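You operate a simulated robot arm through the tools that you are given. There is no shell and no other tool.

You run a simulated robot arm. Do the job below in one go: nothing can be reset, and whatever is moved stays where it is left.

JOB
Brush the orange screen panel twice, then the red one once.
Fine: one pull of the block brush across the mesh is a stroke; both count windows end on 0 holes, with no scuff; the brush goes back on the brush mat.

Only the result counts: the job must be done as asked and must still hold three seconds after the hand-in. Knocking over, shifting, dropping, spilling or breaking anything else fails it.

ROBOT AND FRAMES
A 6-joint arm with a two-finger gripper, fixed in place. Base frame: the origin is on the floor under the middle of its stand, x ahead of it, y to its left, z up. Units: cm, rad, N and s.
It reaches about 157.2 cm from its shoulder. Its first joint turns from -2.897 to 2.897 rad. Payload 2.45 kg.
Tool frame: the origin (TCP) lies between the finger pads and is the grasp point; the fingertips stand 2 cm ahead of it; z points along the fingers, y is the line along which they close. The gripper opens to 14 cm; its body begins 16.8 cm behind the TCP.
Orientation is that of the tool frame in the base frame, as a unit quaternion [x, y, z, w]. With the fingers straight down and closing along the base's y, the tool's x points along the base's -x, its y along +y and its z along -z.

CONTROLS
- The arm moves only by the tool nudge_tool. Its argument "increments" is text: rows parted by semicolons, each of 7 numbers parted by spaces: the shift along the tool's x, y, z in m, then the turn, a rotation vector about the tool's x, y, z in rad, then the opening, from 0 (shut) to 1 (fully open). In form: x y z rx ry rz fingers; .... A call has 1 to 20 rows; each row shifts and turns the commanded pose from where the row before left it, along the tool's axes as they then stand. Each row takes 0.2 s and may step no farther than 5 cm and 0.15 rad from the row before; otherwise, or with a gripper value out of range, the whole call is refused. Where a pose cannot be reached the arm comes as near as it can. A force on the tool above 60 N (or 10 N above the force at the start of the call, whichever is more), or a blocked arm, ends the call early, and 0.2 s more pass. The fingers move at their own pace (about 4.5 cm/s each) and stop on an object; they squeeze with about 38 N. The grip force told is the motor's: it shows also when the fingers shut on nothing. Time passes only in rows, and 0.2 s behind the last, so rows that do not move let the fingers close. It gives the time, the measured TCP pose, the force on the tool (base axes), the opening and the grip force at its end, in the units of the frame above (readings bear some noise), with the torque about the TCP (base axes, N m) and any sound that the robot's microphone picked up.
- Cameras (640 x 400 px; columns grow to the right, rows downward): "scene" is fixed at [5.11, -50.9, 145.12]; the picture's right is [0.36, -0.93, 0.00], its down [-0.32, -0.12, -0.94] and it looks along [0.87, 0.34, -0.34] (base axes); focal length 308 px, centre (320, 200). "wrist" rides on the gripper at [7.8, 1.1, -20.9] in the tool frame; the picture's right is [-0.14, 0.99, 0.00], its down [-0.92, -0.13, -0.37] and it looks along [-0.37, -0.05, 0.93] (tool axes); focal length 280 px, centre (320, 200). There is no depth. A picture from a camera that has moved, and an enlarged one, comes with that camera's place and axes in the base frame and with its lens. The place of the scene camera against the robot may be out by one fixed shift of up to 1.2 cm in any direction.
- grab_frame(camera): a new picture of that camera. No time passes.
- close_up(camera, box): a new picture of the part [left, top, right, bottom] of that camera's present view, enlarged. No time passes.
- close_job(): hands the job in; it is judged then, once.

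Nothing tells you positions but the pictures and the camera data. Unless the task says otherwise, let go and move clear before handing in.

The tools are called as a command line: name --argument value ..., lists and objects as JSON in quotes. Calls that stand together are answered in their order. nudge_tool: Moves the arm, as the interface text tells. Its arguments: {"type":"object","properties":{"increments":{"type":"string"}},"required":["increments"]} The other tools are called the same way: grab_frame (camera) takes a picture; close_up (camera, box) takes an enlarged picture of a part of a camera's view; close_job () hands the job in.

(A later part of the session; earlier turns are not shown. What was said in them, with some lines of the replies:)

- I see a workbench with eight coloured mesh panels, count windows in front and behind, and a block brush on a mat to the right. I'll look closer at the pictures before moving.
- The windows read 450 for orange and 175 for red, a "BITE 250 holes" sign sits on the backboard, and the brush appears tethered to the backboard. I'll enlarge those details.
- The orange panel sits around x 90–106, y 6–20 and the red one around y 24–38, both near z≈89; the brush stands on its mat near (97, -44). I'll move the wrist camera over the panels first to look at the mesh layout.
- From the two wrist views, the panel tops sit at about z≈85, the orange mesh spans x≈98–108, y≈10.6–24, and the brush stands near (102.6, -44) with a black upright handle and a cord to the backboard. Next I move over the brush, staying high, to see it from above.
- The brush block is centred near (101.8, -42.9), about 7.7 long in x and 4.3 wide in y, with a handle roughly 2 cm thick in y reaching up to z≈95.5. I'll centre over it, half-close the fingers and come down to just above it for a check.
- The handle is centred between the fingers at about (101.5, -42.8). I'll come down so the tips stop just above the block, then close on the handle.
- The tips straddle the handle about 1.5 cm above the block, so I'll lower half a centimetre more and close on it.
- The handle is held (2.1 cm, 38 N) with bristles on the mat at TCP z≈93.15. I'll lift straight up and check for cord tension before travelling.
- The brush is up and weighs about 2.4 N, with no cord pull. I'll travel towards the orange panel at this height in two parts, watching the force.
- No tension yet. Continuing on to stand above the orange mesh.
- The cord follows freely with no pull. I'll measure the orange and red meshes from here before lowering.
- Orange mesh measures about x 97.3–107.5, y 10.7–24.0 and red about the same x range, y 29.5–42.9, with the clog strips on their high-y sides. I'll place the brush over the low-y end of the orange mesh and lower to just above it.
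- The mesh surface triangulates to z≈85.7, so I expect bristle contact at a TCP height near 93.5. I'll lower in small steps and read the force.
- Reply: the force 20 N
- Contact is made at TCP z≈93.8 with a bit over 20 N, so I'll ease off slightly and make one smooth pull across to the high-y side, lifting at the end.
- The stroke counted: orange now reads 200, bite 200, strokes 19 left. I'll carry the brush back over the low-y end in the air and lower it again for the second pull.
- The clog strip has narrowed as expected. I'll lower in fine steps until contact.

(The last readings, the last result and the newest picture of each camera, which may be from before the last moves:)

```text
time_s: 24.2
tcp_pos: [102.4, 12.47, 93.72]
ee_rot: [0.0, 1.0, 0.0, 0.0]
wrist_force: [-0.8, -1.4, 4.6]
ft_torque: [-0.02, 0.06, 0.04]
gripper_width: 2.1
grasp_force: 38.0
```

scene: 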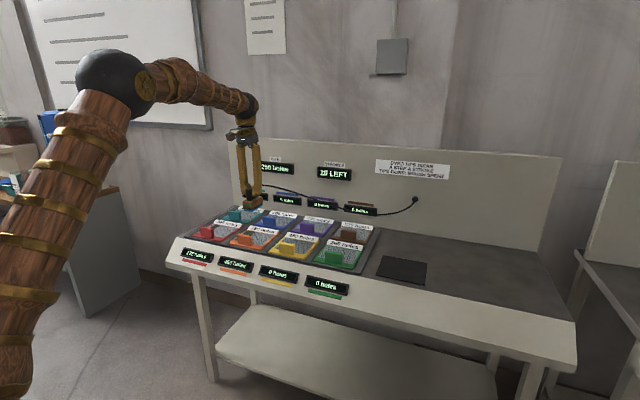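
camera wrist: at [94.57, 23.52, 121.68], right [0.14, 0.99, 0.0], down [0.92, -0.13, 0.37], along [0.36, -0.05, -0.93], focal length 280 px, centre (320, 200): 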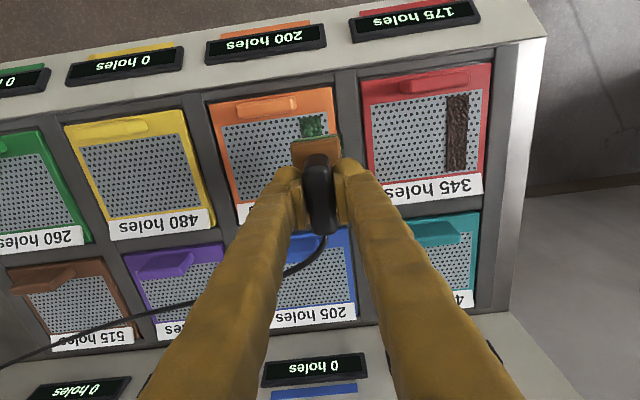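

Light contact is confirmed (about 7 N). Second pull across the orange mesh now, lifting at the end.

nudge_tool --increments "0 0 0.0002 0 0 0 0; 0 0.008 0 0 0 0 0; 0 0.012 0 0 0 0 0; 0 0.012 0 0 0 0 0; 0 0.012 0 0 0 0 0; 0 0.012 0 0 0 0 0; 0 0.012 0 0 0 0 0; 0 0.012 0 0 0 0 0; 0 0.012 0 0 0 0 0; 0 0.006 0 0 0 0 0; 0 0 0 0 0 0 0; 0 0 -0.01 0 0 0 0; 0 0 -0.03 0 0 0 0; 0 0 -0.03 0 0 0 0; 0 0 0 0 0 0 0"

close_up --camera "scene" --box '[170, 150, 430, 300]'

grab_frame --camera "wrist"

```text
time_s: 27.4
tcp_pos: [102.43, 22.38, 100.67]
ee_rot: [0.0, 1.0, 0.0, 0.0]
wrist_force: [-0.7, 0.0, -2.0]
ft_torque: [-0.01, 0.01, -0.01]
gripper_width: 2.09
grasp_force: 38.3
```

```text
2.46 times, centred on (300, 225) of scene
camera zoom: at [5.11, -50.9, 145.12], right [0.36, -0.93, 0.0], down [-0.32, -0.12, -0.94], along [0.87, 0.34, -0.34], focal length 759 px, centre (369, 138)
```

zoom: 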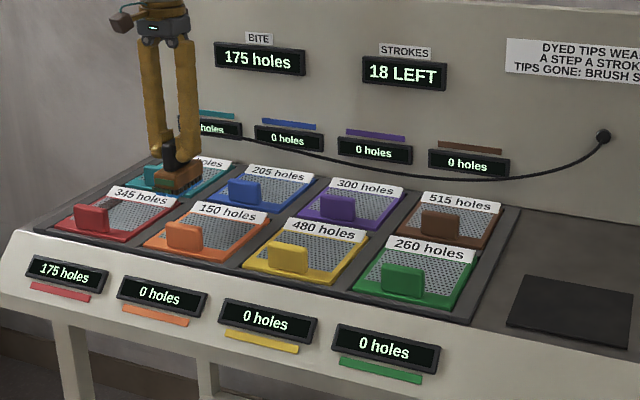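

```text
taken
camera wrist: at [94.55, 23.56, 121.58], right [0.14, 0.99, 0.0], down [0.92, -0.13, 0.37], along [0.36, -0.05, -0.93], focal length 280 px, centre (320, 200)
```

wrist: 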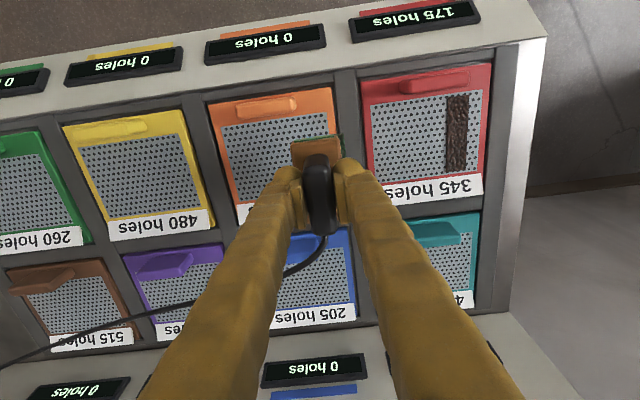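

Orange now reads 0 and the bite is 175, matching red's 175. I'll check the red mesh position again from this view before moving over it.

close_up --camera "wrist" --box '[350, 50, 510, 220]'

close_up --camera "wrist" --box '[190, 70, 350, 220]'

```text
2.35 times, centred on (430, 135) of wrist
camera zoom: at [94.55, 23.56, 121.58], right [0.14, 0.99, 0.0], down [0.92, -0.13, 0.37], along [0.36, -0.05, -0.93], focal length 660 px, centre (61, 353)
```

zoom: 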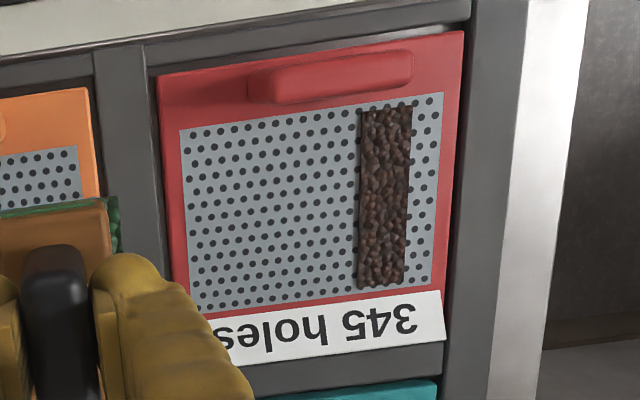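

```text
2.67 times, centred on (270, 145) of wrist
camera zoom: at [94.55, 23.56, 121.58], right [0.14, 0.99, 0.0], down [0.92, -0.13, 0.37], along [0.36, -0.05, -0.93], focal length 748 px, centre (453, 347)
```

zoom: 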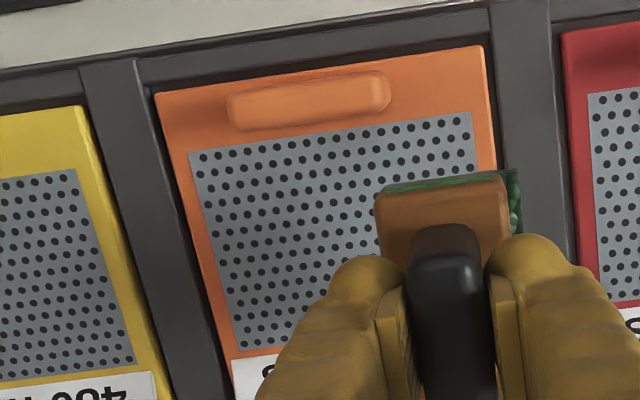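

Red mesh confirmed at y≈29.4–42.7, the same height and x range. I'll move the brush over its low-y end and come down to just above it.

nudge_tool --increments "0 0.03 0 0 0 0 0; 0 0.03 0 0 0 0 0; 0 0.0295 0 0 0 0 0; 0 0 0.03 0 0 0 0; 0 0 0.025 0 0 0 0; 0 0 0.01 0 0 0 0; 0 0 0 0 0 0 0"

close_up --camera "scene" --box '[190, 200, 270, 250]'

close_up --camera "wrist" --box '[270, 60, 450, 230]'

```text
time_s: 29.0
tcp_pos: [102.32, 31.33, 94.21]
ee_rot: [0.0, 1.0, -0.001, 0.0]
wrist_force: [-0.1, 0.6, -2.2]
ft_torque: [-0.02, 0.02, 0.01]
gripper_width: 2.09
grasp_force: 38.7
```

```text
8.00 times, centred on (230, 225) of scene
camera zoom: at [5.11, -50.9, 145.12], right [0.36, -0.93, 0.0], down [-0.32, -0.12, -0.94], along [0.87, 0.34, -0.34], focal length 2467 px, centre (1040, 0)
```

zoom: 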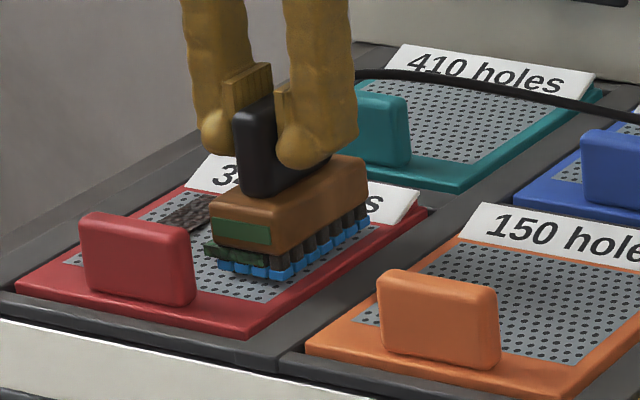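

```text
2.35 times, centred on (360, 145) of wrist
camera zoom: at [94.55, 32.55, 115.14], right [0.14, 0.99, 0.0], down [0.92, -0.13, 0.37], along [0.37, -0.05, -0.93], focal length 660 px, centre (226, 329)
```

zoom: 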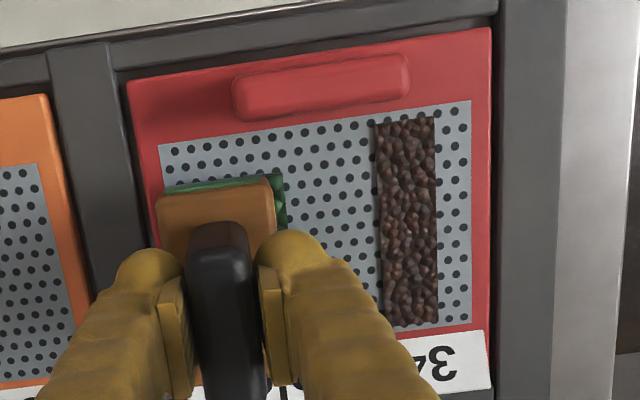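

The brush hovers over the low-y end of the red mesh. I'll lower in fine steps to contact.

nudge_tool --increments "0 0 0.002 0 0 0 0; 0 0 0.002 0 0 0 0; 0 0 0.0006 0 0 0 0; 0 0 0 0 0 0 0"

```text
time_s: 30.0
tcp_pos: [102.32, 31.27, 93.84]
ee_rot: [0.0, 1.0, 0.0, 0.0]
wrist_force: [-0.5, 0.2, 1.2]
ft_torque: [0.03, -0.06, -0.04]
gripper_width: 2.12
grasp_force: 38.1
```

nudge_tool --increments "0 0 0.0005 0 0 0 0; 0 0 0 0 0 0 0"

```text
time_s: 30.6
tcp_pos: [102.4, 31.21, 93.79]
ee_rot: [0.0, 1.0, 0.0, 0.0]
wrist_force: [2.0, 1.5, 6.7]
ft_torque: [0.07, -0.03, 0.02]
gripper_width: 2.08
grasp_force: 37.8
```

Contact is about 9 N. One pull across the red mesh now, then lift.

nudge_tool --increments "0 0.008 0 0 0 0 0; 0 0.012 0 0 0 0 0; 0 0.012 0 0 0 0 0; 0 0.012 0 0 0 0 0; 0 0.012 0 0 0 0 0; 0 0.012 0 0 0 0 0; 0 0.012 0 0 0 0 0; 0 0.012 0 0 0 0 0; 0 0.006 0 0 0 0 0; 0 0 0 0 0 0 0; 0 0 -0.01 0 0 0 0; 0 0 -0.03 0 0 0 0; 0 0 -0.03 0 0 0 0; 0 0 0 0 0 0 0"

close_up --camera "scene" --box '[170, 150, 430, 300]'

grab_frame --camera "wrist"

```text
time_s: 33.6
tcp_pos: [102.36, 40.98, 100.68]
ee_rot: [0.0, 1.0, 0.001, 0.0]
wrist_force: [-0.1, -0.1, -1.7]
ft_torque: [-0.01, -0.03, 0.01]
gripper_width: 2.08
grasp_force: 37.8
```

```text
2.46 times, centred on (300, 225) of scene
camera zoom: at [5.11, -50.9, 145.12], right [0.36, -0.93, 0.0], down [-0.32, -0.12, -0.94], along [0.87, 0.34, -0.34], focal length 759 px, centre (369, 138)
```

zoom: 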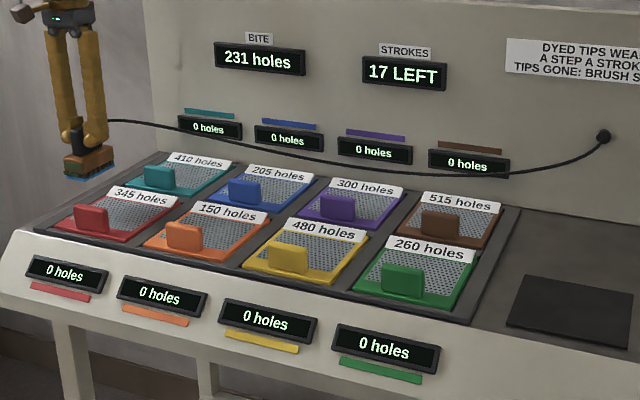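

```text
taken
camera wrist: at [94.56, 42.25, 121.6], right [0.14, 0.99, 0.0], down [0.92, -0.13, 0.37], along [0.36, -0.05, -0.93], focal length 280 px, centre (320, 200)
```

wrist: 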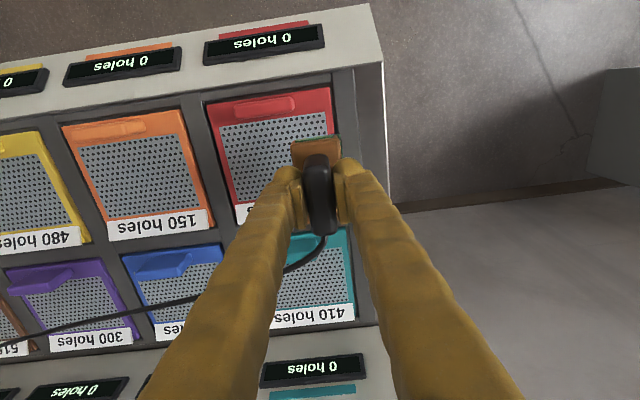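

Both windows read 0. Now I'll raise the brush and carry it back towards the mat in the air.

nudge_tool --increments "0 0 -0.03 0 0 0 0; 0 0 -0.03 0 0 0 0; 0 -0.046 0 0 0 0 0; 0 -0.046 0 0 0 0 0; 0 -0.046 0 0 0 0 0; 0 -0.046 0 0 0 0 0; 0 -0.046 0 0 0 0 0; 0 -0.046 0 0 0 0 0; 0 -0.046 0 0 0 0 0; 0 -0.046 0 0 0 0 0; 0 -0.046 0 0 0 0 0; 0 0 0 0 0 0 0"

grab_frame --camera "scene"

```text
time_s: 36.2
tcp_pos: [102.33, -0.46, 106.72]
ee_rot: [0.0, 1.0, 0.001, 0.0]
wrist_force: [-0.7, -0.2, -1.1]
ft_torque: [0.03, -0.01, 0.02]
gripper_width: 2.08
grasp_force: 37.9
```

```text
taken
```

scene: 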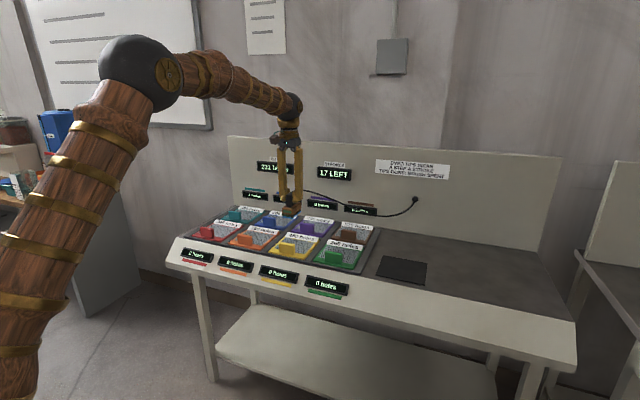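

All is clear. Continuing the carry to the spot above the mat where the brush stood.

nudge_tool --increments "0.0006 -0.0426 0 0 0 0 0; 0.0006 -0.0426 0 0 0 0 0; 0.0006 -0.0426 0 0 0 0 0; 0.0006 -0.0426 0 0 0 0 0; 0.0006 -0.0426 0 0 0 0 0; 0.0006 -0.0426 0 0 0 0 0; 0.0006 -0.0426 0 0 0 0 0; 0.0006 -0.0426 0 0 0 0 0; 0.0006 -0.0426 0 0 0 0 0; 0.0006 -0.0426 0 0 0 0 0; 0 0 0 0 0 0 0; 0 0 0 0 0 0 0"

grab_frame --camera "wrist"

close_up --camera "scene" --box '[340, 140, 460, 290]'

```text
time_s: 38.8
tcp_pos: [101.85, -42.88, 106.67]
ee_rot: [0.0, 1.0, 0.0, 0.0]
wrist_force: [0.5, 0.0, -2.1]
ft_torque: [0.0, -0.02, -0.01]
gripper_width: 2.08
grasp_force: 38.1
```

```text
taken
camera wrist: at [93.94, -41.75, 127.6], right [0.14, 0.99, 0.0], down [0.92, -0.13, 0.37], along [0.36, -0.05, -0.93], focal length 280 px, centre (320, 200)
```

wrist: 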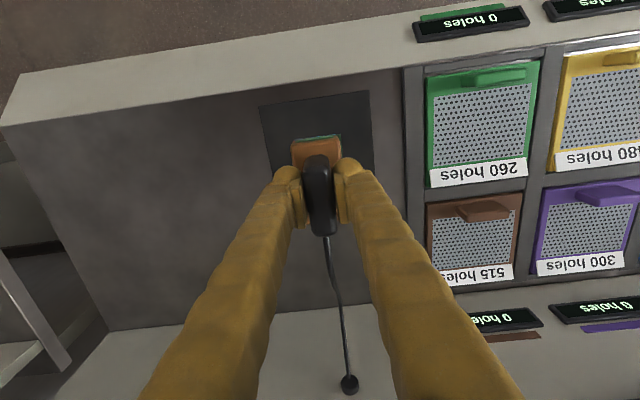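

```text
2.67 times, centred on (400, 215) of scene
camera zoom: at [5.11, -50.9, 145.12], right [0.36, -0.93, 0.0], down [-0.32, -0.12, -0.94], along [0.87, 0.34, -0.34], focal length 822 px, centre (107, 160)
```

zoom: 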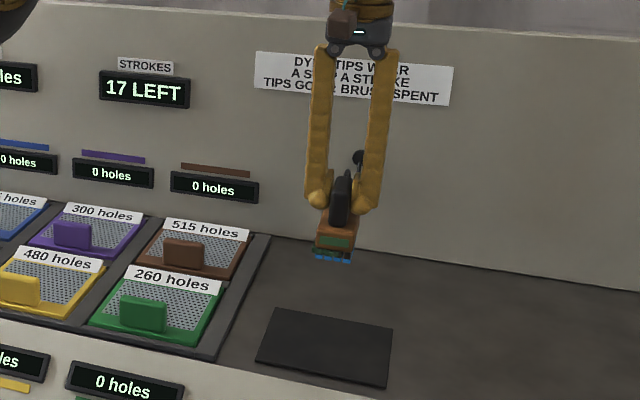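

The brush is directly above its original spot on the mat. Lowering to just above contact height.

nudge_tool --increments "0 0 0.04 0 0 0 0; 0 0 0.04 0 0 0 0; 0 0 0.035 0 0 0 0; 0 0 0.013 0 0 0 0; 0 0 0.003 0 0 0 0; 0 0 0 0 0 0 0"

```text
time_s: 40.2
tcp_pos: [101.72, -42.91, 93.67]
ee_rot: [0.0, 1.0, 0.0, 0.0]
wrist_force: [-0.4, 0.4, -1.6]
ft_torque: [0.01, 0.0, 0.01]
gripper_width: 2.09
grasp_force: 38.6
```

nudge_tool --increments "0 0 0.002 0 0 0 0; 0 0 0.002 0 0 0 0; 0 0 0 0 0 0 0"

```text
time_s: 41.0
tcp_pos: [101.7, -42.95, 93.27]
ee_rot: [0.0, 1.0, -0.001, 0.0]
wrist_force: [-0.8, -0.2, -1.8]
ft_torque: [0.0, 0.04, 0.01]
gripper_width: 2.09
grasp_force: 38.0
```

nudge_tool --increments "0 0 0.001 0 0 0 0; 0 0 0 0 0 0 0"

```text
time_s: 41.6
tcp_pos: [101.81, -42.91, 93.13]
ee_rot: [0.0, 1.0, 0.001, 0.0]
wrist_force: [-0.3, -0.1, -1.3]
ft_torque: [-0.01, 0.02, 0.02]
gripper_width: 2.1
grasp_force: 37.8
```

nudge_tool --increments "0 0 0.0006 0 0 0 0; 0 0 0 0 0 0 0"

```text
time_s: 42.2
tcp_pos: [101.78, -42.95, 93.01]
ee_rot: [0.0, 1.0, 0.0, 0.0]
wrist_force: [0.5, 0.5, -1.6]
ft_torque: [0.03, 0.02, 0.03]
gripper_width: 2.09
grasp_force: 37.6
```

nudge_tool --increments "0 0 0.0006 0 0 0 0; 0 0 0 0 0 0 0"

close_up --camera "scene" --box '[380, 235, 430, 290]'

```text
time_s: 42.8
tcp_pos: [101.8, -42.85, 92.97]
ee_rot: [0.0, 1.0, 0.0, 0.0]
wrist_force: [0.1, -0.1, -1.1]
ft_torque: [0.02, 0.01, 0.02]
gripper_width: 2.08
grasp_force: 37.9
```

```text
7.27 times, centred on (405, 262) of scene
camera zoom: at [5.11, -50.9, 145.12], right [0.36, -0.93, 0.0], down [-0.32, -0.12, -0.94], along [0.87, 0.34, -0.34], focal length 2242 px, centre (-298, -254)
```

zoom: 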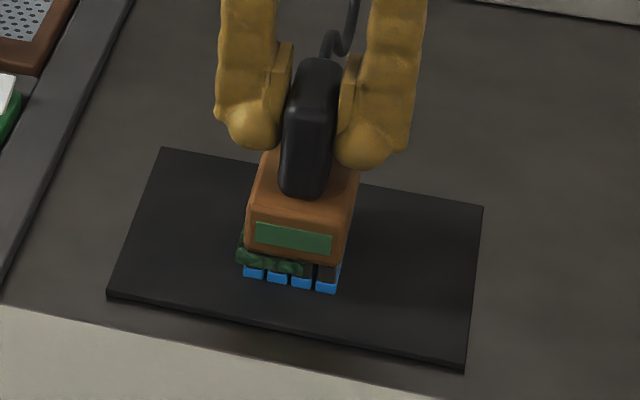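

nudge_tool --increments "0 0 0.0008 0 0 0 0; 0 0 0 0 0 0 0"

```text
time_s: 43.4
tcp_pos: [101.79, -42.96, 92.96]
ee_rot: [0.0, 1.0, 0.0, 0.0]
wrist_force: [0.2, -0.9, 5.4]
ft_torque: [-0.02, 0.03, -0.01]
gripper_width: 2.07
grasp_force: 38.1
```

The brush rests on the mat with light contact. I'll release it gently and rise straight up.

nudge_tool --increments "0 0 -0.0003 0 0 0 0; 0 0 0 0 0 0 0.2; 0 0 0 0 0 0 0.35; 0 0 0 0 0 0 0.5; 0 0 0 0 0 0 0.5; 0 0 0 0 0 0 0.5; 0 0 0 0 0 0 0.5"

close_up --camera "scene" --box '[380, 235, 430, 290]'

close_up --camera "wrist" --box '[230, 80, 410, 230]'

```text
time_s: 45.0
tcp_pos: [101.74, -42.82, 92.98]
ee_rot: [0.0, 1.0, 0.0, 0.0]
wrist_force: [-1.3, -0.8, -1.7]
ft_torque: [0.01, 0.01, -0.01]
gripper_width: 6.99
grasp_force: 0.1
```

```text
7.27 times, centred on (405, 262) of scene
camera zoom: at [5.11, -50.9, 145.12], right [0.36, -0.93, 0.0], down [-0.32, -0.12, -0.94], along [0.87, 0.34, -0.34], focal length 2242 px, centre (-298, -254)
```

zoom: 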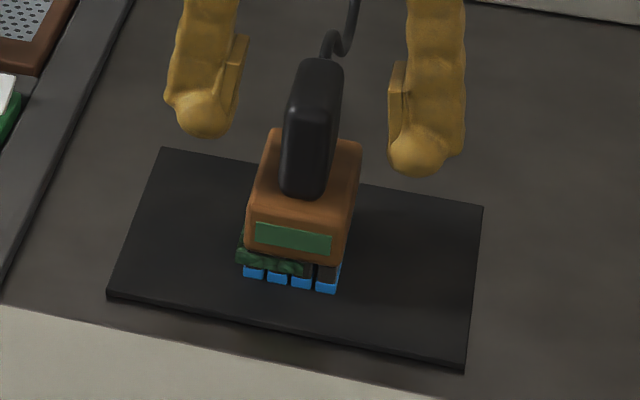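

```text
2.67 times, centred on (320, 155) of wrist
camera zoom: at [93.9, -41.71, 113.83], right [0.14, 0.99, 0.0], down [0.92, -0.13, 0.37], along [0.36, -0.05, -0.93], focal length 748 px, centre (320, 320)
```

zoom: 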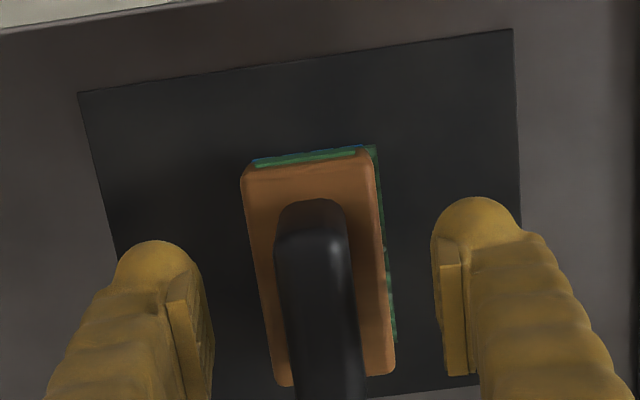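

The brush stands upright on the mat, released. I'll rise straight up clear of it and check everything.

nudge_tool --increments "0 0 -0.02 0 0 0 0.5; 0 0 -0.04 0 0 0 0.5; 0 0 -0.045 0 0 0 0.5; 0 0 -0.045 0 0 0 0.5; 0 0 -0.045 0 0 0 0.5; 0.04 0 0 0 0 0 0.5; 0.04 0 0 0 0 0 0.5; 0.04 0 0 0 0 0 0.5; 0 0 0 0 0 0 0.5; 0 0 0 0 0 0 0.5"

grab_frame --camera "scene"

close_up --camera "scene" --box '[170, 150, 430, 300]'

close_up --camera "scene" --box '[180, 205, 280, 275]'

close_up --camera "scene" --box '[375, 185, 435, 290]'

```text
time_s: 47.2
tcp_pos: [89.59, -42.99, 112.16]
ee_rot: [-0.001, 1.0, 0.0, 0.0]
wrist_force: [0.7, -0.4, 0.5]
ft_torque: [-0.03, -0.01, -0.05]
gripper_width: 6.98
grasp_force: 0.0
```

```text
taken
```

scene: 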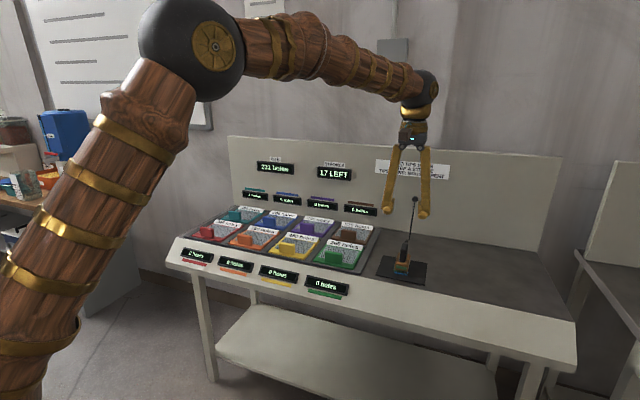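

```text
2.46 times, centred on (300, 225) of scene
camera zoom: at [5.11, -50.9, 145.12], right [0.36, -0.93, 0.0], down [-0.32, -0.12, -0.94], along [0.87, 0.34, -0.34], focal length 759 px, centre (369, 138)
```

zoom: 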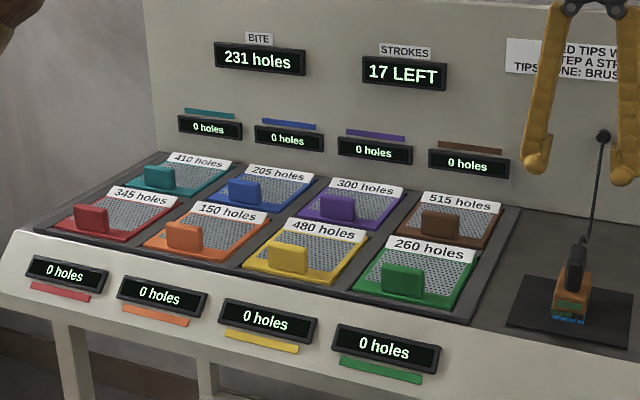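

```text
5.71 times, centred on (230, 240) of scene
camera zoom: at [5.11, -50.9, 145.12], right [0.36, -0.93, 0.0], down [-0.32, -0.12, -0.94], along [0.87, 0.34, -0.34], focal length 1762 px, centre (834, -29)
```

zoom: 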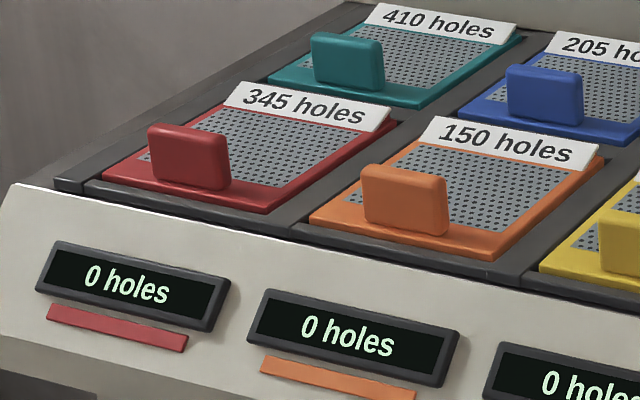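

```text
3.81 times, centred on (405, 238) of scene
camera zoom: at [5.11, -50.9, 145.12], right [0.36, -0.93, 0.0], down [-0.32, -0.12, -0.94], along [0.87, 0.34, -0.34], focal length 1175 px, centre (-4, 57)
```

zoom: 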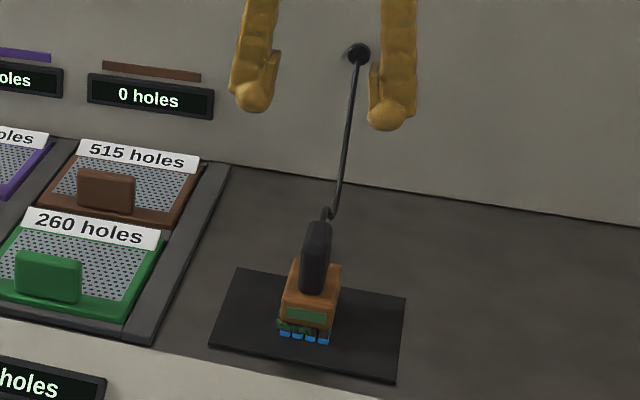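

Both the orange and red windows read 0 with no scuff in view. The brush stands upright back on its mat and the gripper is clear, so I'm handing the job in.

close_job

```text
The job is handed in.
```

I gave the orange panel two strokes and then the red panel one, and handed the job in. The hand-in returned no verdict, only that it was received.

| Stroke | Panel | Count window |
|---|---|---|
| 1 | Orange | 450 → 200 |
| 2 | Orange | 200 → 0 |
| 3 | Red | 175 → 0 |

- **Windows and scuffing:** both windows still read 0 in the last pictures before hand-in. I saw no scuff on either mesh.
- **Strokes:** the counter went from 20 to 17, so only those three strokes registered.
- **Brush:** it is back upright on its mat where it started. The gripper had let go and moved clear before I handed in.
- **Everything else:** nothing else looked moved or knocked over in the final pictures.
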